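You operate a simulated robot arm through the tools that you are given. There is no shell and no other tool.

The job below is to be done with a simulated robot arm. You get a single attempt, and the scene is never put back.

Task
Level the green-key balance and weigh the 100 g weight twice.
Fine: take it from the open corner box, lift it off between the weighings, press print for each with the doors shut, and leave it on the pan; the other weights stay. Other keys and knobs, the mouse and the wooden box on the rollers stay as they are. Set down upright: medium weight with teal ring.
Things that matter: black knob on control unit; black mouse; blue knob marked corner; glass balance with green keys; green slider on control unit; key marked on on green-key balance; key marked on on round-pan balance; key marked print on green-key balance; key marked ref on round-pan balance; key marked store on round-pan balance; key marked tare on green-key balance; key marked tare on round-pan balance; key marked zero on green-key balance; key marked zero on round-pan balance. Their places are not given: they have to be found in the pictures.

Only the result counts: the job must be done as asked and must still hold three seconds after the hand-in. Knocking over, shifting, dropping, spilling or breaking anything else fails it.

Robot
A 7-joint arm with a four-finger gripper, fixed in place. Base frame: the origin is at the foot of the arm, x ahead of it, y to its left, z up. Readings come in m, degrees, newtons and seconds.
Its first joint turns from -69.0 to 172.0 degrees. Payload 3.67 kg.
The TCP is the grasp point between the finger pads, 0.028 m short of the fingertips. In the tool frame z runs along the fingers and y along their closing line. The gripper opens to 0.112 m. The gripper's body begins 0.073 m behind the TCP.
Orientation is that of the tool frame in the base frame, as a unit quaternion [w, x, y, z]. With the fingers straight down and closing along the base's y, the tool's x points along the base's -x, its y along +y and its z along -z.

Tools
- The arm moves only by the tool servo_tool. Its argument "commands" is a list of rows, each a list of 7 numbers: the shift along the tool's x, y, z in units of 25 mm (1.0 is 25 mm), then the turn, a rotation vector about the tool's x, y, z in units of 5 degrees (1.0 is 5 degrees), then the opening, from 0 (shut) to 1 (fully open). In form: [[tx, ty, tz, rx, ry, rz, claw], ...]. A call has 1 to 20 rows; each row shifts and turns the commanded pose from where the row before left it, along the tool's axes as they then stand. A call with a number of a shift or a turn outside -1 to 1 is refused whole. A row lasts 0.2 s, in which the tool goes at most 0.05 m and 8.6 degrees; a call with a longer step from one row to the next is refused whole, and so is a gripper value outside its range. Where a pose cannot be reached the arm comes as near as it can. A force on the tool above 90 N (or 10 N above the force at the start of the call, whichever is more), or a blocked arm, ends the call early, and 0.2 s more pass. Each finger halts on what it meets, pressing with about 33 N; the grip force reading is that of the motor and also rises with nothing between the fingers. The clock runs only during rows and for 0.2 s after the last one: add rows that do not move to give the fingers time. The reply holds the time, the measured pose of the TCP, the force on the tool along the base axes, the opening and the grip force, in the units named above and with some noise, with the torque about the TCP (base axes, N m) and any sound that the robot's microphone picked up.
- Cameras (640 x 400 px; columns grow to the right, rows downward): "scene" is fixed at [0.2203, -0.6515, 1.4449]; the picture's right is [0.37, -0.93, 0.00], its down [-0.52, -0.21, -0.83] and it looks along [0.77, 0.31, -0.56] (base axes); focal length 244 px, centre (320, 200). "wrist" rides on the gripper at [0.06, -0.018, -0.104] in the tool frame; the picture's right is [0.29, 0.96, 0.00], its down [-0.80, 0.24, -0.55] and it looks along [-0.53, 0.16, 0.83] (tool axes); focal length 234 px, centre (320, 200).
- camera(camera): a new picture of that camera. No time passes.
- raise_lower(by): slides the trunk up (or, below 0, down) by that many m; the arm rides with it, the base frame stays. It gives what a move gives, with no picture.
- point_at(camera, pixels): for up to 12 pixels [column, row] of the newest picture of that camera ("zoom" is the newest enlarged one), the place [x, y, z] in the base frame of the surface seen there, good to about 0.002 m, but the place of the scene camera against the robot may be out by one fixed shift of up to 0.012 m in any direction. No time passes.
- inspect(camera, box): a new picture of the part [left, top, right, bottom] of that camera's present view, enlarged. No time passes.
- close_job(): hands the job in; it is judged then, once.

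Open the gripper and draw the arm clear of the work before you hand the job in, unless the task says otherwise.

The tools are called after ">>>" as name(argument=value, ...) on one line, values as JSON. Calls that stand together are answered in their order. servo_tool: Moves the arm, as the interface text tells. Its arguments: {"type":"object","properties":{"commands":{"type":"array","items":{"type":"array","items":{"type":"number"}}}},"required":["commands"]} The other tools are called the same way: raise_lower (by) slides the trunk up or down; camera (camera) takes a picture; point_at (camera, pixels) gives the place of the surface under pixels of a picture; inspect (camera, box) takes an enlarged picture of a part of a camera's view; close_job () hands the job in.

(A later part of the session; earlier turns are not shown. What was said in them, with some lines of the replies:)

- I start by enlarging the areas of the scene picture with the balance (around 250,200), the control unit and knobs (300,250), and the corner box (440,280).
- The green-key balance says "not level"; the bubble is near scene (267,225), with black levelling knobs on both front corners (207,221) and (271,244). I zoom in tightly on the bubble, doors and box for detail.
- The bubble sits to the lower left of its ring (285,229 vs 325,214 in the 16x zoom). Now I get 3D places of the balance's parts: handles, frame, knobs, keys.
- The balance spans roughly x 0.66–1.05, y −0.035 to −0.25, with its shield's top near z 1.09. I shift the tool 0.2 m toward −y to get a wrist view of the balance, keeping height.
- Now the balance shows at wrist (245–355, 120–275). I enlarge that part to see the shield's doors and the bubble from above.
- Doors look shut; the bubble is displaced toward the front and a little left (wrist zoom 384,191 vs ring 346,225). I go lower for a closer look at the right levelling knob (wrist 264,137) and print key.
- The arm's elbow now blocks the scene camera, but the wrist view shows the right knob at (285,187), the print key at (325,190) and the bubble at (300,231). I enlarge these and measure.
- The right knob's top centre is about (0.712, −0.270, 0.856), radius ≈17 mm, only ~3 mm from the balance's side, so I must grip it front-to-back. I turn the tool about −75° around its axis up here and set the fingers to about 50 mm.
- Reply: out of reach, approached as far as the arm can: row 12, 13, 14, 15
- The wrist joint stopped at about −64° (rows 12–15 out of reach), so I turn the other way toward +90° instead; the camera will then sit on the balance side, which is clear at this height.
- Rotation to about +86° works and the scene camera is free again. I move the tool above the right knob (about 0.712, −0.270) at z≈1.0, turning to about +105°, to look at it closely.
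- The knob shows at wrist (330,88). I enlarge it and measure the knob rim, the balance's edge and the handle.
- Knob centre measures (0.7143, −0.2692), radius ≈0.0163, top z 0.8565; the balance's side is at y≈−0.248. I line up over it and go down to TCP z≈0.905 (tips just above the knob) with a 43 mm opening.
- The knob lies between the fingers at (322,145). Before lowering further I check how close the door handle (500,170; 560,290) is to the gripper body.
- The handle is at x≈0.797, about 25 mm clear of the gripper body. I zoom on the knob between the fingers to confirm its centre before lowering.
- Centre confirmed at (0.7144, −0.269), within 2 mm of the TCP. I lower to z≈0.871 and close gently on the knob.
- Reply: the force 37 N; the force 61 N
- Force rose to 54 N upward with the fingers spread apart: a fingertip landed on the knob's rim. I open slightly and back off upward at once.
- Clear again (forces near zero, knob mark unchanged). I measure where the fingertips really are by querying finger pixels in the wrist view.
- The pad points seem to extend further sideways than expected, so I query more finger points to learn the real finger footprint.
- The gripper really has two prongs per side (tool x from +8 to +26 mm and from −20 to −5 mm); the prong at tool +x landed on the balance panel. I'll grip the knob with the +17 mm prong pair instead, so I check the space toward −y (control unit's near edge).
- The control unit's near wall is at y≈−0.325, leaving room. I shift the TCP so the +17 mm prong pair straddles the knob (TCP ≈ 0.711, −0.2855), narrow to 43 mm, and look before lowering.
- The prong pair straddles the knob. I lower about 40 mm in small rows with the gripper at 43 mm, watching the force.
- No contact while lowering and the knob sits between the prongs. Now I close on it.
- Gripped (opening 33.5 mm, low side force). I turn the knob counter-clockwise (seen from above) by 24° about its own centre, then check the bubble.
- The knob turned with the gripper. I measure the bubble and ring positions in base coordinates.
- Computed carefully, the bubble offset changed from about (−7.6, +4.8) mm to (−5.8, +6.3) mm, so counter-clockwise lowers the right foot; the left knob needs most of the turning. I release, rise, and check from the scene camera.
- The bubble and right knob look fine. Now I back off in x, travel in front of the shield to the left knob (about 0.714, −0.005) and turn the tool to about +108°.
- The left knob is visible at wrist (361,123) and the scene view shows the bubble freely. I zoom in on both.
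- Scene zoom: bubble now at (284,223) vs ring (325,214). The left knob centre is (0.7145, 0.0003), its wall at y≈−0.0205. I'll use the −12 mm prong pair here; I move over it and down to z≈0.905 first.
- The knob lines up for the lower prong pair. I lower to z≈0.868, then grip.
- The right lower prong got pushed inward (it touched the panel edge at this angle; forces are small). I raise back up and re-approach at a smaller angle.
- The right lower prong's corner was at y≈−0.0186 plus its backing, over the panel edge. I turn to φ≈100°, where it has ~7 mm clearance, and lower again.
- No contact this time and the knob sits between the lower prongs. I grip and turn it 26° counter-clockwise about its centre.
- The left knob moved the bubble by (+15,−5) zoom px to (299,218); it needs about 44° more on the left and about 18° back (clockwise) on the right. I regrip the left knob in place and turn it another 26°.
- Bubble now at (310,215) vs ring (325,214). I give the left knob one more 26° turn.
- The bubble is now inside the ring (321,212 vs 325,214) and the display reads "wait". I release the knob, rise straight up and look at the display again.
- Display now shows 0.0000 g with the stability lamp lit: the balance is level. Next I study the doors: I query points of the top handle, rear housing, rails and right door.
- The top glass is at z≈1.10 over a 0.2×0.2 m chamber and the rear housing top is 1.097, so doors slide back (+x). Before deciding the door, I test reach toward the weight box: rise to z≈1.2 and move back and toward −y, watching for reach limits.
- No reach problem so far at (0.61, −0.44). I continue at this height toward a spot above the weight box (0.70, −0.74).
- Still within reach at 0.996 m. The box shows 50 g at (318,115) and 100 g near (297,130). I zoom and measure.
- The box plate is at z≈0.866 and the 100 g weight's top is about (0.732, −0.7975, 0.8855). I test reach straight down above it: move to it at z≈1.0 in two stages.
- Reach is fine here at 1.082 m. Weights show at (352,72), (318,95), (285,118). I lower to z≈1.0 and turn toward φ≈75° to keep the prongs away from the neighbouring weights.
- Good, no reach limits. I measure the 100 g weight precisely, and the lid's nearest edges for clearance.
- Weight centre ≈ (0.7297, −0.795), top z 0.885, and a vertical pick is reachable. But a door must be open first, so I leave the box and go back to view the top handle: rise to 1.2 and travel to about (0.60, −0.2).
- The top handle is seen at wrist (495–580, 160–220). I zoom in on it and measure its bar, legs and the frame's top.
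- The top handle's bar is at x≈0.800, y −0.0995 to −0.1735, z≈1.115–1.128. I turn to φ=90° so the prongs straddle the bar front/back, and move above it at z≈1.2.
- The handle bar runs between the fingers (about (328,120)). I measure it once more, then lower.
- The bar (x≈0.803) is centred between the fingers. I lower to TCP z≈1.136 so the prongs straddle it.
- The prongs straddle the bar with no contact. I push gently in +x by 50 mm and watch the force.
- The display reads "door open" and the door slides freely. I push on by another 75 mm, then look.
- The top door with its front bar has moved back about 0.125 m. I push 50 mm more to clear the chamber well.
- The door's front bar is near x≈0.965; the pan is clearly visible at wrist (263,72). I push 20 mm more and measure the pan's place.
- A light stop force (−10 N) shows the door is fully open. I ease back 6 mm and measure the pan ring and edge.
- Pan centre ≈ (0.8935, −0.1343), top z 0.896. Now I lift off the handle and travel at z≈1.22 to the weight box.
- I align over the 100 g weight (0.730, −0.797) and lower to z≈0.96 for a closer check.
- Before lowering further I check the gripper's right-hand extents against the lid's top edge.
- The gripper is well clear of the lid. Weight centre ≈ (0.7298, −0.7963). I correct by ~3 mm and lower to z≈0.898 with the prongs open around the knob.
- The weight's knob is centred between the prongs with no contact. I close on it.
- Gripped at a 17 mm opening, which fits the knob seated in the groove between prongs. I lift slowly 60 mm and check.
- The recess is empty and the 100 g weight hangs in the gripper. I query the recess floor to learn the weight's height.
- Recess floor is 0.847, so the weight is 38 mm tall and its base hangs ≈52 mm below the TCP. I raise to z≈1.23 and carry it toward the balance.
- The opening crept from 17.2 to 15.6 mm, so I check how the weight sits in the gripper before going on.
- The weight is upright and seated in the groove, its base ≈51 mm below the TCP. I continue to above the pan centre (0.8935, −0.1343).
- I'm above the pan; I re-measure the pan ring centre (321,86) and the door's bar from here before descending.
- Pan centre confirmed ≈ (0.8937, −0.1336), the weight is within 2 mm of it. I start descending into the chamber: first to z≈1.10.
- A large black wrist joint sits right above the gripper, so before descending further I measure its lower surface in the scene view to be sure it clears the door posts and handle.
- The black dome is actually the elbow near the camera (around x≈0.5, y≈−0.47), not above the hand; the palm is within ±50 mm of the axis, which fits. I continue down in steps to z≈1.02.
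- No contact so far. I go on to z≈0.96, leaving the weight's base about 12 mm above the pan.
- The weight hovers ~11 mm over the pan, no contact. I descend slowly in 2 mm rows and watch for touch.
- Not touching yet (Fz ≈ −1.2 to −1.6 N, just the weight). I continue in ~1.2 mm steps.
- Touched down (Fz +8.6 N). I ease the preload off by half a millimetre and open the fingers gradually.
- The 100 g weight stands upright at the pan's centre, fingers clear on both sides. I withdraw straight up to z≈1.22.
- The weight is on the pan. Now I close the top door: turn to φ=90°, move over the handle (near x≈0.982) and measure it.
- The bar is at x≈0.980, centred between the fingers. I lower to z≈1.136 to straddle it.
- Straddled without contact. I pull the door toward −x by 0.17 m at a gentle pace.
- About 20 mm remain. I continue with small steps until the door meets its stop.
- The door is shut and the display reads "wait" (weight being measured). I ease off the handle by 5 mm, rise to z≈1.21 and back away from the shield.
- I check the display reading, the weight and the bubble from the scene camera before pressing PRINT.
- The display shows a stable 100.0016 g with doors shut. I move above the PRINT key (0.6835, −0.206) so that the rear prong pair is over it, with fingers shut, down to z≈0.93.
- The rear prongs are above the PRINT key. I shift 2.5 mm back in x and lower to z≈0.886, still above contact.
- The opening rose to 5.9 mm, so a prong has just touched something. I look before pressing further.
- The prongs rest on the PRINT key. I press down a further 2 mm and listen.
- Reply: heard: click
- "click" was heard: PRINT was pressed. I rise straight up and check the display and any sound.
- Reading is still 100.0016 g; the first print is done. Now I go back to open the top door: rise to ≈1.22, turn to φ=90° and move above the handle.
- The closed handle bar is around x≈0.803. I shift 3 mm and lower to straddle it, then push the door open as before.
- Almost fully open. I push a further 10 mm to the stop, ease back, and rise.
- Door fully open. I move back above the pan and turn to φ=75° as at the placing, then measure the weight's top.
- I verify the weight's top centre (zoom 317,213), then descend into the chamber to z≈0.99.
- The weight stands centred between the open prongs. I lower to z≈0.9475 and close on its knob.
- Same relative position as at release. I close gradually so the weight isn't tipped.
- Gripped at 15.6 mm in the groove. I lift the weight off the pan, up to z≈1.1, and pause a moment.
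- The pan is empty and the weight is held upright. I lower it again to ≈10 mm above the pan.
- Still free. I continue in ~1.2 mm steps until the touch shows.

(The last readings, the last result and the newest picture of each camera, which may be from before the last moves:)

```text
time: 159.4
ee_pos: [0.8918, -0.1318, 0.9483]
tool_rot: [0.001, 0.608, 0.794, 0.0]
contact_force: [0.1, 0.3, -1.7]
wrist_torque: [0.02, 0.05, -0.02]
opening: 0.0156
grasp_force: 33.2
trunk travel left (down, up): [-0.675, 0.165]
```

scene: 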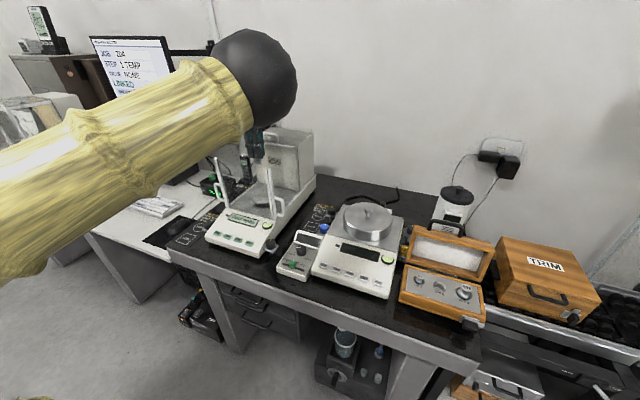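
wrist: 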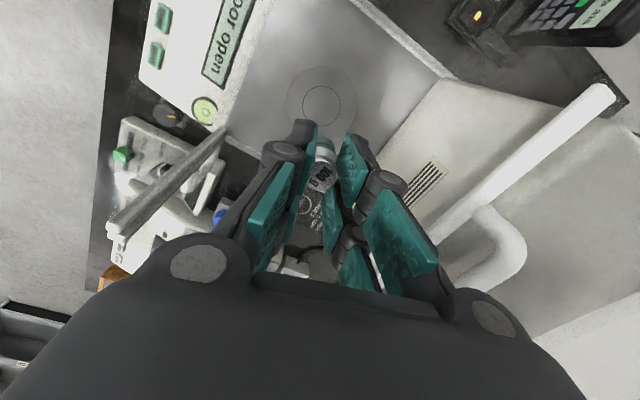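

No touch yet (Fz −1 to −1.7 N). Two more small steps.

>>> servo_tool(commands=[[0, 0, 0.03, 0, 0, 0, 0.1], [0, 0, 0, 0, 0, 0, 0.1]])

>>> servo_tool(commands=[[0, 0, 0.03, 0, 0, 0, 0.1], [0, 0, 0, 0, 0, 0, 0.1]])

```text
time: 160.0
ee_pos: [0.8927, -0.1316, 0.9487]
tool_rot: [0.003, 0.608, 0.794, 0.002]
contact_force: [-0.3, -0.6, 1.6]
wrist_torque: [0.0, 0.04, 0.0]
opening: 0.0157
grasp_force: 33.3
trunk travel left (down, up): [-0.675, 0.165]
```

```text
time: 160.6
ee_pos: [0.893, -0.1318, 0.9475]
tool_rot: [0.002, 0.608, 0.794, 0.001]
contact_force: [1.9, -3.8, 8.7]
wrist_torque: [-0.13, -0.06, -0.02]
opening: 0.0155
grasp_force: 32.9
trunk travel left (down, up): [-0.675, 0.165]
```

Touched down (Fz 8.7 N). I ease the preload off slightly and open gradually.

>>> servo_tool(commands=[[0, 0, -0.025, 0, 0, 0, 0.12], [0, 0, 0, 0, 0, 0, 0.15], [0, 0, 0, 0, 0, 0, 0.17], [0, 0, 0, 0, 0, 0, 0.2], [0, 0, 0, 0, 0, 0, 0.25], [0, 0, 0, 0, 0, 0, 0.32], [0, 0, 0, 0, 0, 0, 0.34], [0, 0, 0, 0, 0, 0, 0.34]])

>>> inspect(camera="wrist", box=[240, 80, 400, 200])

```text
time: 162.4
ee_pos: [0.892, -0.1308, 0.9465]
tool_rot: [0.001, 0.608, 0.794, 0.001]
contact_force: [0.1, -0.1, 0.7]
wrist_torque: [0.01, 0.04, -0.01]
opening: 0.0379
grasp_force: 0.0
trunk travel left (down, up): [-0.675, 0.165]
```

```text
3.33 times, centred on (320, 140) of wrist
```

zoom: 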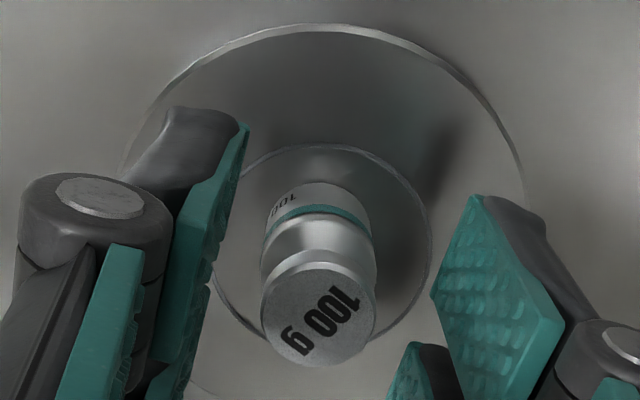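

The weight stands upright on the pan again. I withdraw straight up, then go over the door handle at φ=90°.

>>> servo_tool(commands=[[0, 0, -0.3, 0, 0, 0, 0.35], [0, 0, -0.6, 0, 0, 0, 0.35], [0, 0, -1, 0, 0, 0, 0.35], [0, 0, -1, 0, 0, 0, 0.35], [0, 0, -1, 0, 0, 0, 0.35], [0, 0, -1, 0, 0, 0, 0.35], [0, 0, -1, 0, 0, 0, 0.35], [0, 0, -1, 0, 0, 0, 0.35], [0, 0, -1, 0, 0, 0, 0.35], [0, 0, -1, 0, 0, 0, 0.35], [0, 0, -1, 0, 0, 0, 0.35], [0, 0, -1, 0, 0, 0, 0.35]])

>>> servo_tool(commands=[[0, 0, 0, 0, 0, 1, 0.34], [0, 0, 0, 0, 0, 1, 0.34], [0, 0, 0, 0, 0, 1, 0.34], [-0.05, 0.88, 0, 0, 0, 0, 0.34], [-0.05, 0.88, 0, 0, 0, 0, 0.34], [-0.05, 0.88, 0, 0, 0, 0, 0.34], [-0.05, 0.88, 0, 0, 0, 0, 0.34], [0, 0, 0, 0, 0, 0, 0.34]])

>>> inspect(camera="wrist", box=[240, 60, 400, 180])

>>> point_at(camera="zoom", pixels=[[330, 150], [345, 150], [360, 150], [320, 200], [340, 180], [320, 150]])

>>> inspect(camera="scene", box=[190, 110, 350, 220])

```text
time: 165.0
ee_pos: [0.8896, -0.1316, 1.2198]
tool_rot: [0.002, 0.608, 0.794, 0.001]
contact_force: [0.5, -0.3, 0.1]
wrist_torque: [-0.02, 0.03, 0.02]
opening: 0.0394
grasp_force: 0.0
trunk travel left (down, up): [-0.675, 0.165]
```

```text
time: 166.8
ee_pos: [0.9788, -0.1368, 1.2195]
tool_rot: [0.002, 0.706, 0.708, 0.001]
contact_force: [-0.2, 0.5, -0.5]
wrist_torque: [0.01, 0.01, -0.01]
opening: 0.0381
grasp_force: 0.0
trunk travel left (down, up): [-0.675, 0.165]
```

```text
3.33 times, centred on (320, 120) of wrist
```

zoom: 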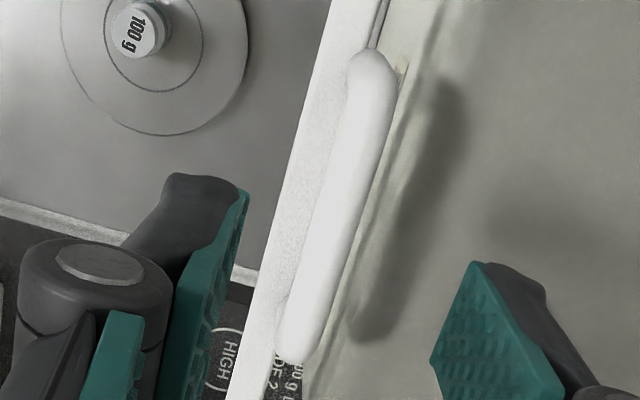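

```text
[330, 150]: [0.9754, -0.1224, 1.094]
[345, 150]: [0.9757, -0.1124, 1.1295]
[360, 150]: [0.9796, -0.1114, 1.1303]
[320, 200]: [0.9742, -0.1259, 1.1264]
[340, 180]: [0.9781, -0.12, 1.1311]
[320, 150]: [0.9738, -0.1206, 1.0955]
```

```text
3.64 times, centred on (270, 165) of scene
```

zoom: 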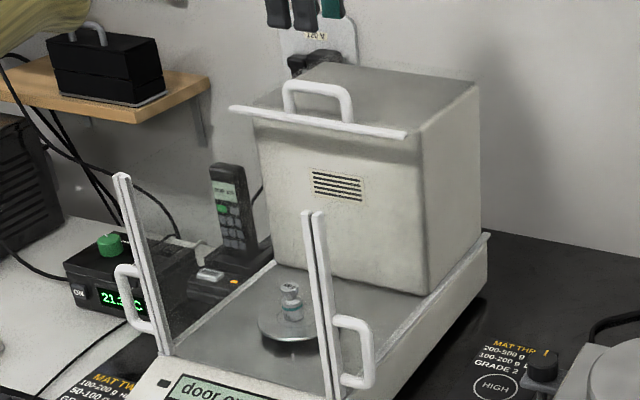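

The bar (x≈0.979) is centred between the fingers. I lower and pull the door shut with the same pace as before.

>>> servo_tool(commands=[[-0.1, 0.03, 0.85, 0, 0, 0, 0.32], [0, 0, 0.85, 0, 0, 0, 0.32], [0, 0, 0.85, 0, 0, 0, 0.32], [0, 0, 0.83, 0, 0, 0, 0.32], [0, 0, 0, 0, 0, 0, 0.32]])

>>> servo_tool(commands=[[0, -0.4, 0, 0, 0, 0, 0.32], [0, -0.4, 0, 0, 0, 0, 0.32], [0, -0.4, 0, 0, 0, 0, 0.32], [0, -0.4, 0, 0, 0, 0, 0.32], [0, -0.4, 0, 0, 0, 0, 0.32], [0, -0.4, 0, 0, 0, 0, 0.32], [0, -0.4, 0, 0, 0, 0, 0.32], [0, -0.4, 0, 0, 0, 0, 0.32], [0, -0.4, 0, 0, 0, 0, 0.32], [0, -0.4, 0, 0, 0, 0, 0.32], [0, -0.4, 0, 0, 0, 0, 0.32], [0, -0.4, 0, 0, 0, 0, 0.32], [0, -0.4, 0, 0, 0, 0, 0.32], [0, -0.4, 0, 0, 0, 0, 0.32], [0, -0.4, 0, 0, 0, 0, 0.32], [0, -0.4, 0, 0, 0, 0, 0.32], [0, -0.4, 0, 0, 0, 0, 0.32]])

>>> servo_tool(commands=[[0, -0.2, 0, 0, 0, 0, 0.32], [0, -0.2, 0, 0, 0, 0, 0.32], [0, -0.2, 0, 0, 0, 0, 0.32]])

>>> camera(camera="wrist")

```text
time: 168.0
ee_pos: [0.9801, -0.1392, 1.1339]
tool_rot: [0.001, 0.706, 0.708, 0.001]
contact_force: [-0.5, -0.3, 0.5]
wrist_torque: [-0.04, 0.02, 0.01]
opening: 0.0359
grasp_force: 0.0
trunk travel left (down, up): [-0.675, 0.165]
```

```text
time: 171.6
ee_pos: [0.8103, -0.1399, 1.1357]
tool_rot: [0.001, 0.707, 0.707, 0.001]
contact_force: [-0.7, 0.2, -0.8]
wrist_torque: [0.01, -0.01, 0.01]
opening: 0.0358
grasp_force: 0.3
trunk travel left (down, up): [-0.675, 0.165]
```

```text
time: 172.4
ee_pos: [0.7961, -0.1394, 1.1351]
tool_rot: [0.001, 0.707, 0.708, 0.001]
contact_force: [-0.2, 0.0, -1.7]
wrist_torque: [-0.02, -0.01, 0.02]
opening: 0.036
grasp_force: 0.5
trunk travel left (down, up): [-0.675, 0.165]
```

```text
taken
```

wrist: 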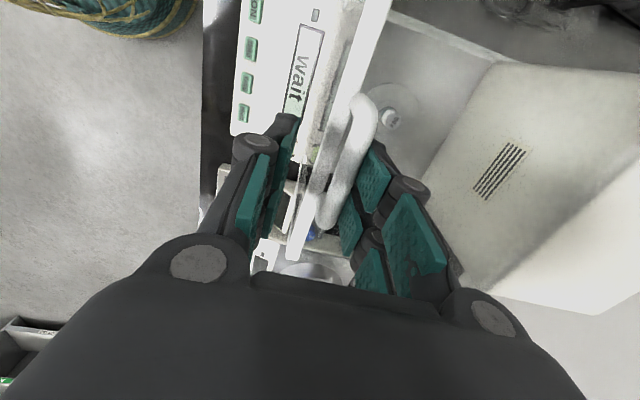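

The display reads "wait"; I close the last few millimetres to the stop, ease back, rise and retreat.

>>> servo_tool(commands=[[0, -0.1, 0, 0, 0, 0, 0.32], [0, -0.1, 0, 0, 0, 0, 0.32]])

>>> servo_tool(commands=[[0, 0.2, 0, 0, 0, 0, 0.32], [0, 0, -0.5, 0, 0, 0, 0.32], [0, 0, -0.8, 0, 0, 0, 0.32], [0, 0, -0.8, 0, 0, 0, 0.32], [0, 0, -0.8, 0, 0, 0, 0.32], [0, -1, 0, 0, 0, 0, 0.2], [0, -1, 0, 0, 0, 0, 0.1], [0, -1, 0, 0, 0, 0, 0], [0, -1, 0, 0, 0, 0, 0], [0, -1, 0, 0, 0, 0, 0], [0, -1, 0, 0, 0, 0, 0], [0, -1, 0, 0, 0, 0, 0]])

>>> servo_tool(commands=[[0, 0, 0, 0, 0, -1, 0], [0, 0, 0, 0, 0, -1, 0], [0, 0, 0, 0, 0, -1, 0], [0, 0, 0, 0, 0, -1, 0], [0, 0, 0, 0, 0, -1, 0], [0, 0, 0, 0, 0, -1, 0], [0, 0, 0, 0, 0, -1, 0], [0, 0, 0, 0, 0, -1, 0], [0, 0, 0, 0, 0, -1, 0], [0, 0, 0, 0, 0, -1, 0], [0, 0, 0, 0, 0, -1, 0], [0, 0, 0, 0, 0, -1, 0], [0, 0, 0, 0, 0, -1, 0], [0, 0, 0, 0, 0, -1, 0], [0, 0, 0, 0, 0, -1, 0], [0, 0, 0, 0, 0, -1, 0], [0, 0, 0, 0, 0, -1, 0], [0, 0, 0, 0, 0, -1, 0]])

>>> inspect(camera="scene", box=[205, 180, 301, 250])

>>> inspect(camera="scene", box=[205, 140, 301, 200])

```text
time: 173.0
ee_pos: [0.7917, -0.1386, 1.1345]
tool_rot: [0.001, 0.706, 0.708, 0.001]
contact_force: [7.2, 0.4, -0.6]
wrist_torque: [-0.04, -0.08, -0.02]
opening: 0.0393
grasp_force: 3.1
trunk travel left (down, up): [-0.675, 0.165]
```

```text
time: 175.6
ee_pos: [0.6198, -0.14, 1.2056]
tool_rot: [0.001, 0.706, 0.708, 0.002]
contact_force: [-1.0, -1.3, -0.3]
wrist_torque: [0.02, -0.01, 0.02]
opening: 0.0
grasp_force: 32.8
trunk travel left (down, up): [-0.675, 0.165]
```

```text
time: 179.4
ee_pos: [0.6217, -0.14, 1.2074]
tool_rot: [0.001, -0.001, 1.0, -0.001]
contact_force: [-0.5, 0.3, 0.2]
wrist_torque: [-0.01, 0.0, 0.03]
opening: 0.0001
grasp_force: 33.3
trunk travel left (down, up): [-0.675, 0.165]
```

```text
5.71 times, centred on (253, 215) of scene
```

zoom: 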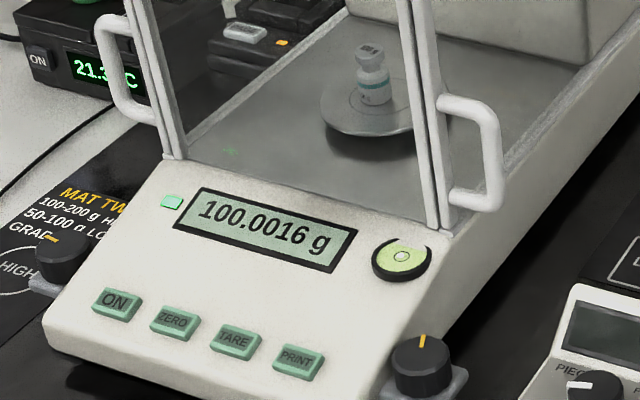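

```text
6.67 times, centred on (253, 170) of scene
```

zoom: 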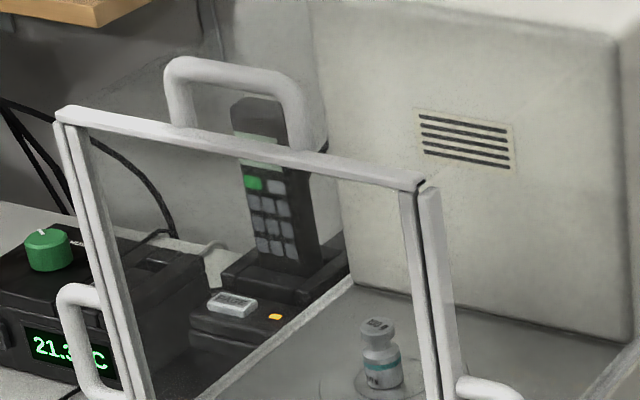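

The display again shows a stable 100.0016 g with doors shut and bubble in the ring. I return over PRINT (TCP ≈ 0.6695, −0.205) and lower to ≈0.887.

>>> servo_tool(commands=[[-0.64, -0.867, 0, 0, 0, 0, 0], [-0.64, -0.867, 0, 0, 0, 0, 0], [-0.64, -0.867, 0, 0, 0, 0, 0], [0, 0, 1, 0, 0, 0, 0], [0, 0, 1, 0, 0, 0, 0], [0, 0, 1, 0, 0, 0, 0], [0, 0, 1, 0, 0, 0, 0], [0, 0, 1, 0, 0, 0, 0], [0, 0, 1, 0, 0, 0, 0], [0, 0, 1, 0, 0, 0, 0], [0, 0, 1, 0, 0, 0, 0], [0, 0, 1, 0, 0, 0, 0], [0, 0, 1, 0, 0, 0, 0], [0, 0, 1, 0, 0, 0, 0], [0, 0, 0.9, 0, 0, 0, 0], [0, 0, 0.9, 0, 0, 0, 0], [0, 0, 0, 0, 0, 0, 0]])

>>> inspect(camera="scene", box=[205, 190, 301, 260])

```text
time: 183.0
ee_pos: [0.6696, -0.2046, 0.8875]
tool_rot: [0.001, 0.0, 1.0, 0.0]
contact_force: [0.1, -0.9, 0.1]
wrist_torque: [-0.01, 0.0, -0.01]
opening: 0.0001
grasp_force: 32.5
trunk travel left (down, up): [-0.675, 0.165]
```

```text
5.71 times, centred on (253, 225) of scene
```

zoom: 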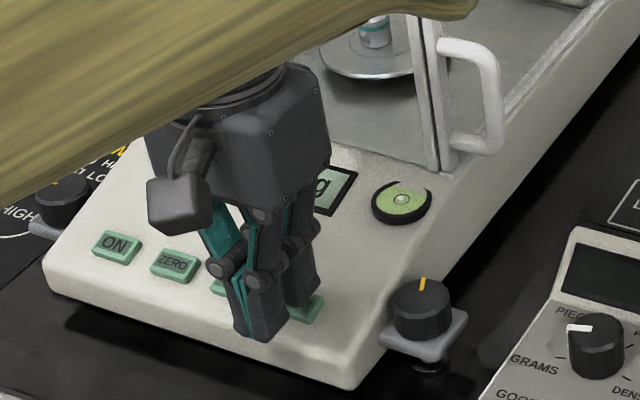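

Positioned over PRINT as before. I press down in small steps and listen for the click.

>>> servo_tool(commands=[[0, 0, 0.1, 0, 0, 0, 0], [0, 0, 0.1, 0, 0, 0, 0], [0, 0, 0.1, 0, 0, 0, 0], [0, 0, 0, 0, 0, 0, 0]])

>>> servo_tool(commands=[[0, 0, 0.07, 0, 0, 0, 0], [0, 0, 0, 0, 0, 0, 0]])

```text
time: 184.0
ee_pos: [0.67, -0.2039, 0.8788]
tool_rot: [0.002, -0.001, 1.0, 0.0]
contact_force: [0.9, -0.5, 0.3]
wrist_torque: [0.03, 0.0, 0.01]
opening: 0.0061
grasp_force: 35.7
trunk travel left (down, up): [-0.675, 0.165]
```

```text
time: 184.6
ee_pos: [0.6698, -0.204, 0.8775]
tool_rot: [0.001, 0.0, 1.0, 0.001]
contact_force: [0.3, 0.5, 1.8]
wrist_torque: [-0.02, -0.04, 0.01]
opening: 0.0058
grasp_force: 35.6
trunk travel left (down, up): [-0.675, 0.165]
heard: click
```

Click heard. I press 1 mm deeper to be sure the key bottomed, as the first time, then release straight up.

>>> servo_tool(commands=[[0, 0, 0.05, 0, 0, 0, 0], [0, 0, 0, 0, 0, 0, 0]])

>>> servo_tool(commands=[[0, 0, -0.3, 0, 0, 0, 0], [0, 0, -0.8, 0, 0, 0, 0], [0, 0, -1, 0, 0, 0, 0], [0, 0, -1, 0, 0, 0, 0], [0, 0, -1, 0, 0, 0, 0], [0, 0, -1, 0, 0, 0, 0], [0, 0, -1, 0, 0, 0, 0], [0, 0, -1, 0, 0, 0, 0], [0, 0, -1, 0, 0, 0, 0], [0, 0, -1, 0, 0, 0, 0], [0, 0, -1, 0, 0, 0, 0], [0, 0, -1, 0, 0, 0, 0], [0, 0, -1, 0, 0, 0, 0]])

>>> inspect(camera="scene", box=[205, 180, 301, 250])

>>> camera(camera="scene")

```text
time: 185.2
ee_pos: [0.6696, -0.2045, 0.877]
tool_rot: [0.001, -0.001, 1.0, -0.001]
contact_force: [0.8, 0.6, 3.6]
wrist_torque: [0.03, -0.08, -0.02]
opening: 0.0058
grasp_force: 35.7
trunk travel left (down, up): [-0.675, 0.165]
```

```text
time: 188.0
ee_pos: [0.6678, -0.2041, 1.18]
tool_rot: [0.002, 0.0, 1.0, 0.001]
contact_force: [0.0, 0.0, 0.0]
wrist_torque: [-0.02, -0.05, -0.02]
opening: 0.0001
grasp_force: 35.8
trunk travel left (down, up): [-0.675, 0.165]
```

```text
5.71 times, centred on (253, 215) of scene
```

zoom: 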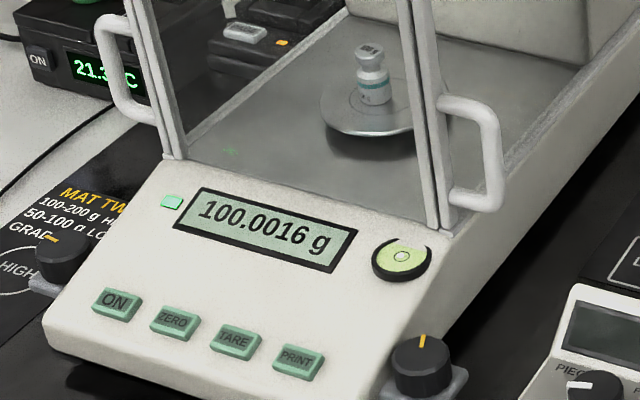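

```text
taken
```

scene: 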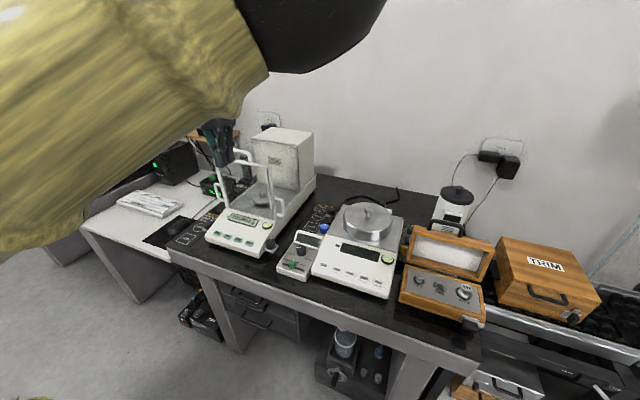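

Both prints are done, the weight remains on the pan at 100.0016 g with the doors shut. I retreat the arm to its starting place and open the gripper.

>>> servo_tool(commands=[[0.9, 0, -0.6, 0, 0, 0, 0], [0.9, 0, -0.6, 0, 0, 0, 0.1], [0.9, 0, -0.6, 0, 0, 0, 0.3], [0.9, 0, -0.6, 0, 0, 0, 0.5], [0.9, 0, -0.6, 0, 0, 0, 0.7], [0.7, 0, -0.6, 0, 0, 0, 0.9], [0, 0.936, -0.6, 0, 0, 0, 1], [0, 0.936, -0.6, 0, 0, 0, 1], [0, 0.936, -0.6, 0, 0, 0, 1], [0, 0.936, -0.6, 0, 0, 0, 1], [0, 0.936, 0, 0, 0, 0, 1], [0, 0.936, 0, 0, 0, 0, 1], [0, 0.936, 0, 0, 0, 0, 1], [0, 0.936, 0, 0, 0, 0, 1], [0, 0.936, 0, 0, 0, 0, 1], [0, 0.936, 0, 0, 0, 0, 1]])

>>> camera(camera="scene")

>>> camera(camera="wrist")

>>> inspect(camera="scene", box=[60, 20, 220, 120])

>>> inspect(camera="scene", box=[380, 220, 540, 320])

>>> inspect(camera="scene", box=[280, 190, 440, 300])

>>> inspect(camera="scene", box=[190, 120, 350, 260])

```text
time: 191.4
ee_pos: [0.5398, 0.0311, 1.3278]
tool_rot: [0.0, 0.0, 1.0, 0.0]
contact_force: [-0.2, 0.3, 0.6]
wrist_torque: [-0.05, 0.02, 0.0]
opening: 0.1119
grasp_force: 0.0
trunk travel left (down, up): [-0.675, 0.165]
```

```text
taken
```

scene: 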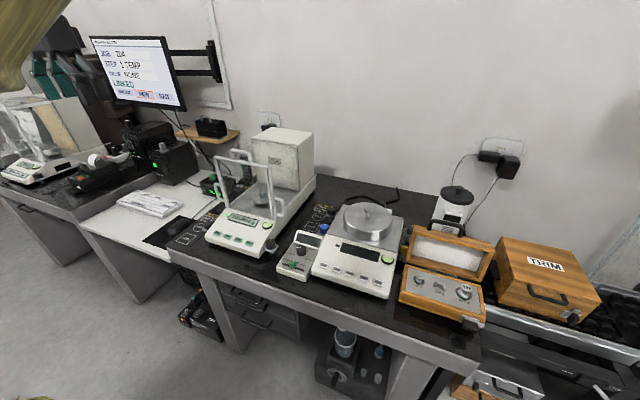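

```text
taken
```

wrist: 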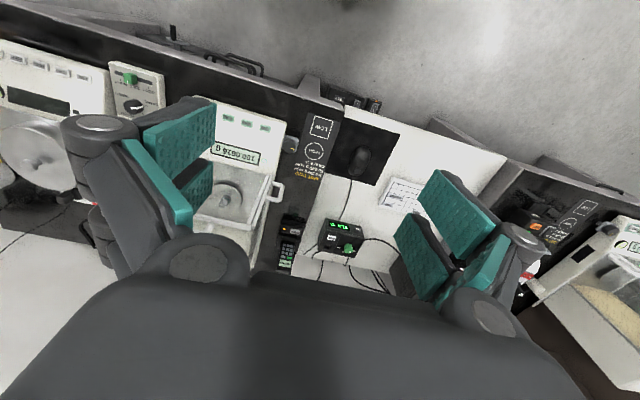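

```text
4.00 times, centred on (140, 70) of scene
```

zoom: 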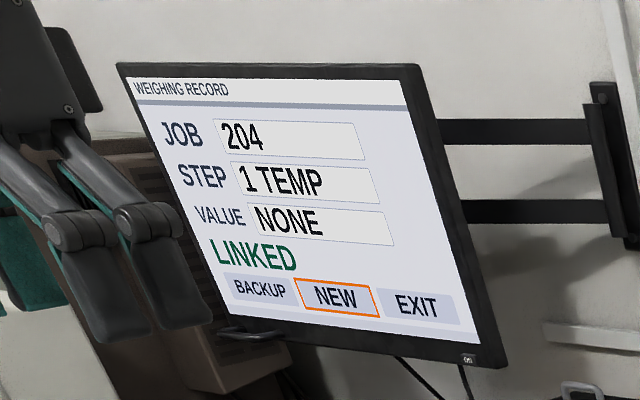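

```text
4.00 times, centred on (460, 270) of scene
```

zoom: 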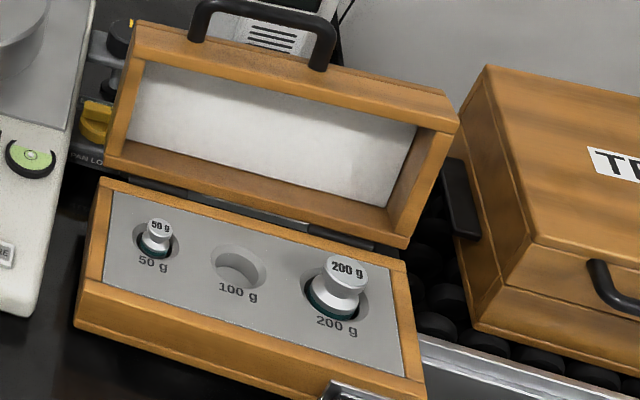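

```text
3.64 times, centred on (360, 245) of scene
```

zoom: 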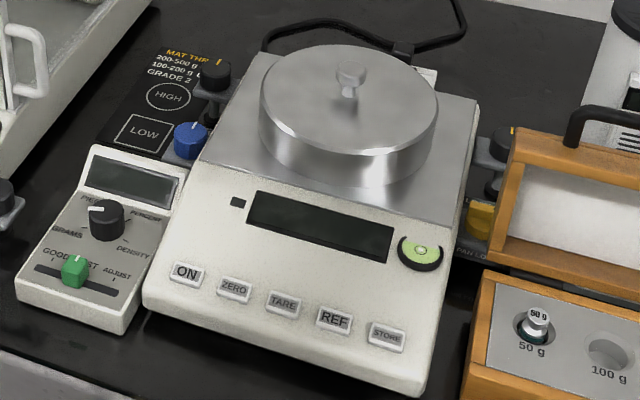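

```text
2.86 times, centred on (270, 190) of scene
```

zoom: 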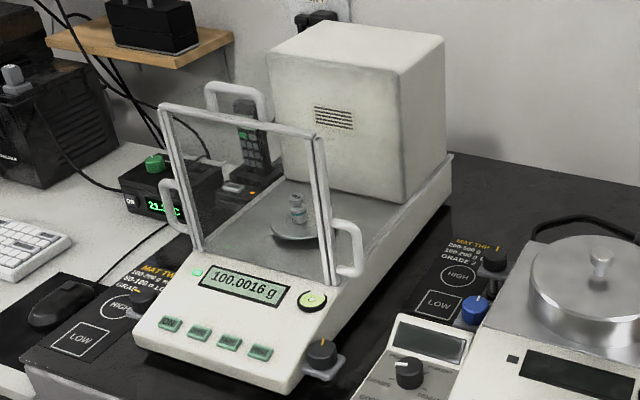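

Everything checks out: level balance with a steady 100.0016 g, doors shut, weight upright on the pan, the 50 g and 200 g weights in place, other knobs, keys and the mouse unchanged, and the arm clear with its gripper open. I hand the job in.

>>> close_job()

```text
The job is handed in.
```

I levelled the green-key balance, weighed the 100 g weight twice and handed the job in. Both readings were 100.0016 g.

- **Levelling:** The left and right levelling knobs brought the bubble inside its ring. The display then read 0.0000 g with the stability lamp lit.
- **Weighings:** I took the weight from the open corner box and set it upright on the pan through the top door. Between the two weighings I lifted it clear of the pan.
- **Prints:** I pressed PRINT once for each weighing, with the doors shut and the reading stable. A click was heard both times, but I saw no printout or record to confirm that the prints registered.
- **End state:** The 100 g weight is upright on the pan with the doors shut. In the last pictures the 50 g and 200 g weights, the other keys and knobs, the mouse and the wooden box on the rollers looked unchanged. The arm is clear with the gripper open.

While finding the grip on the knobs, a finger twice touched the balance's panel. The harder contact read about 54 N; I backed off both times and saw no sign that it moved anything.
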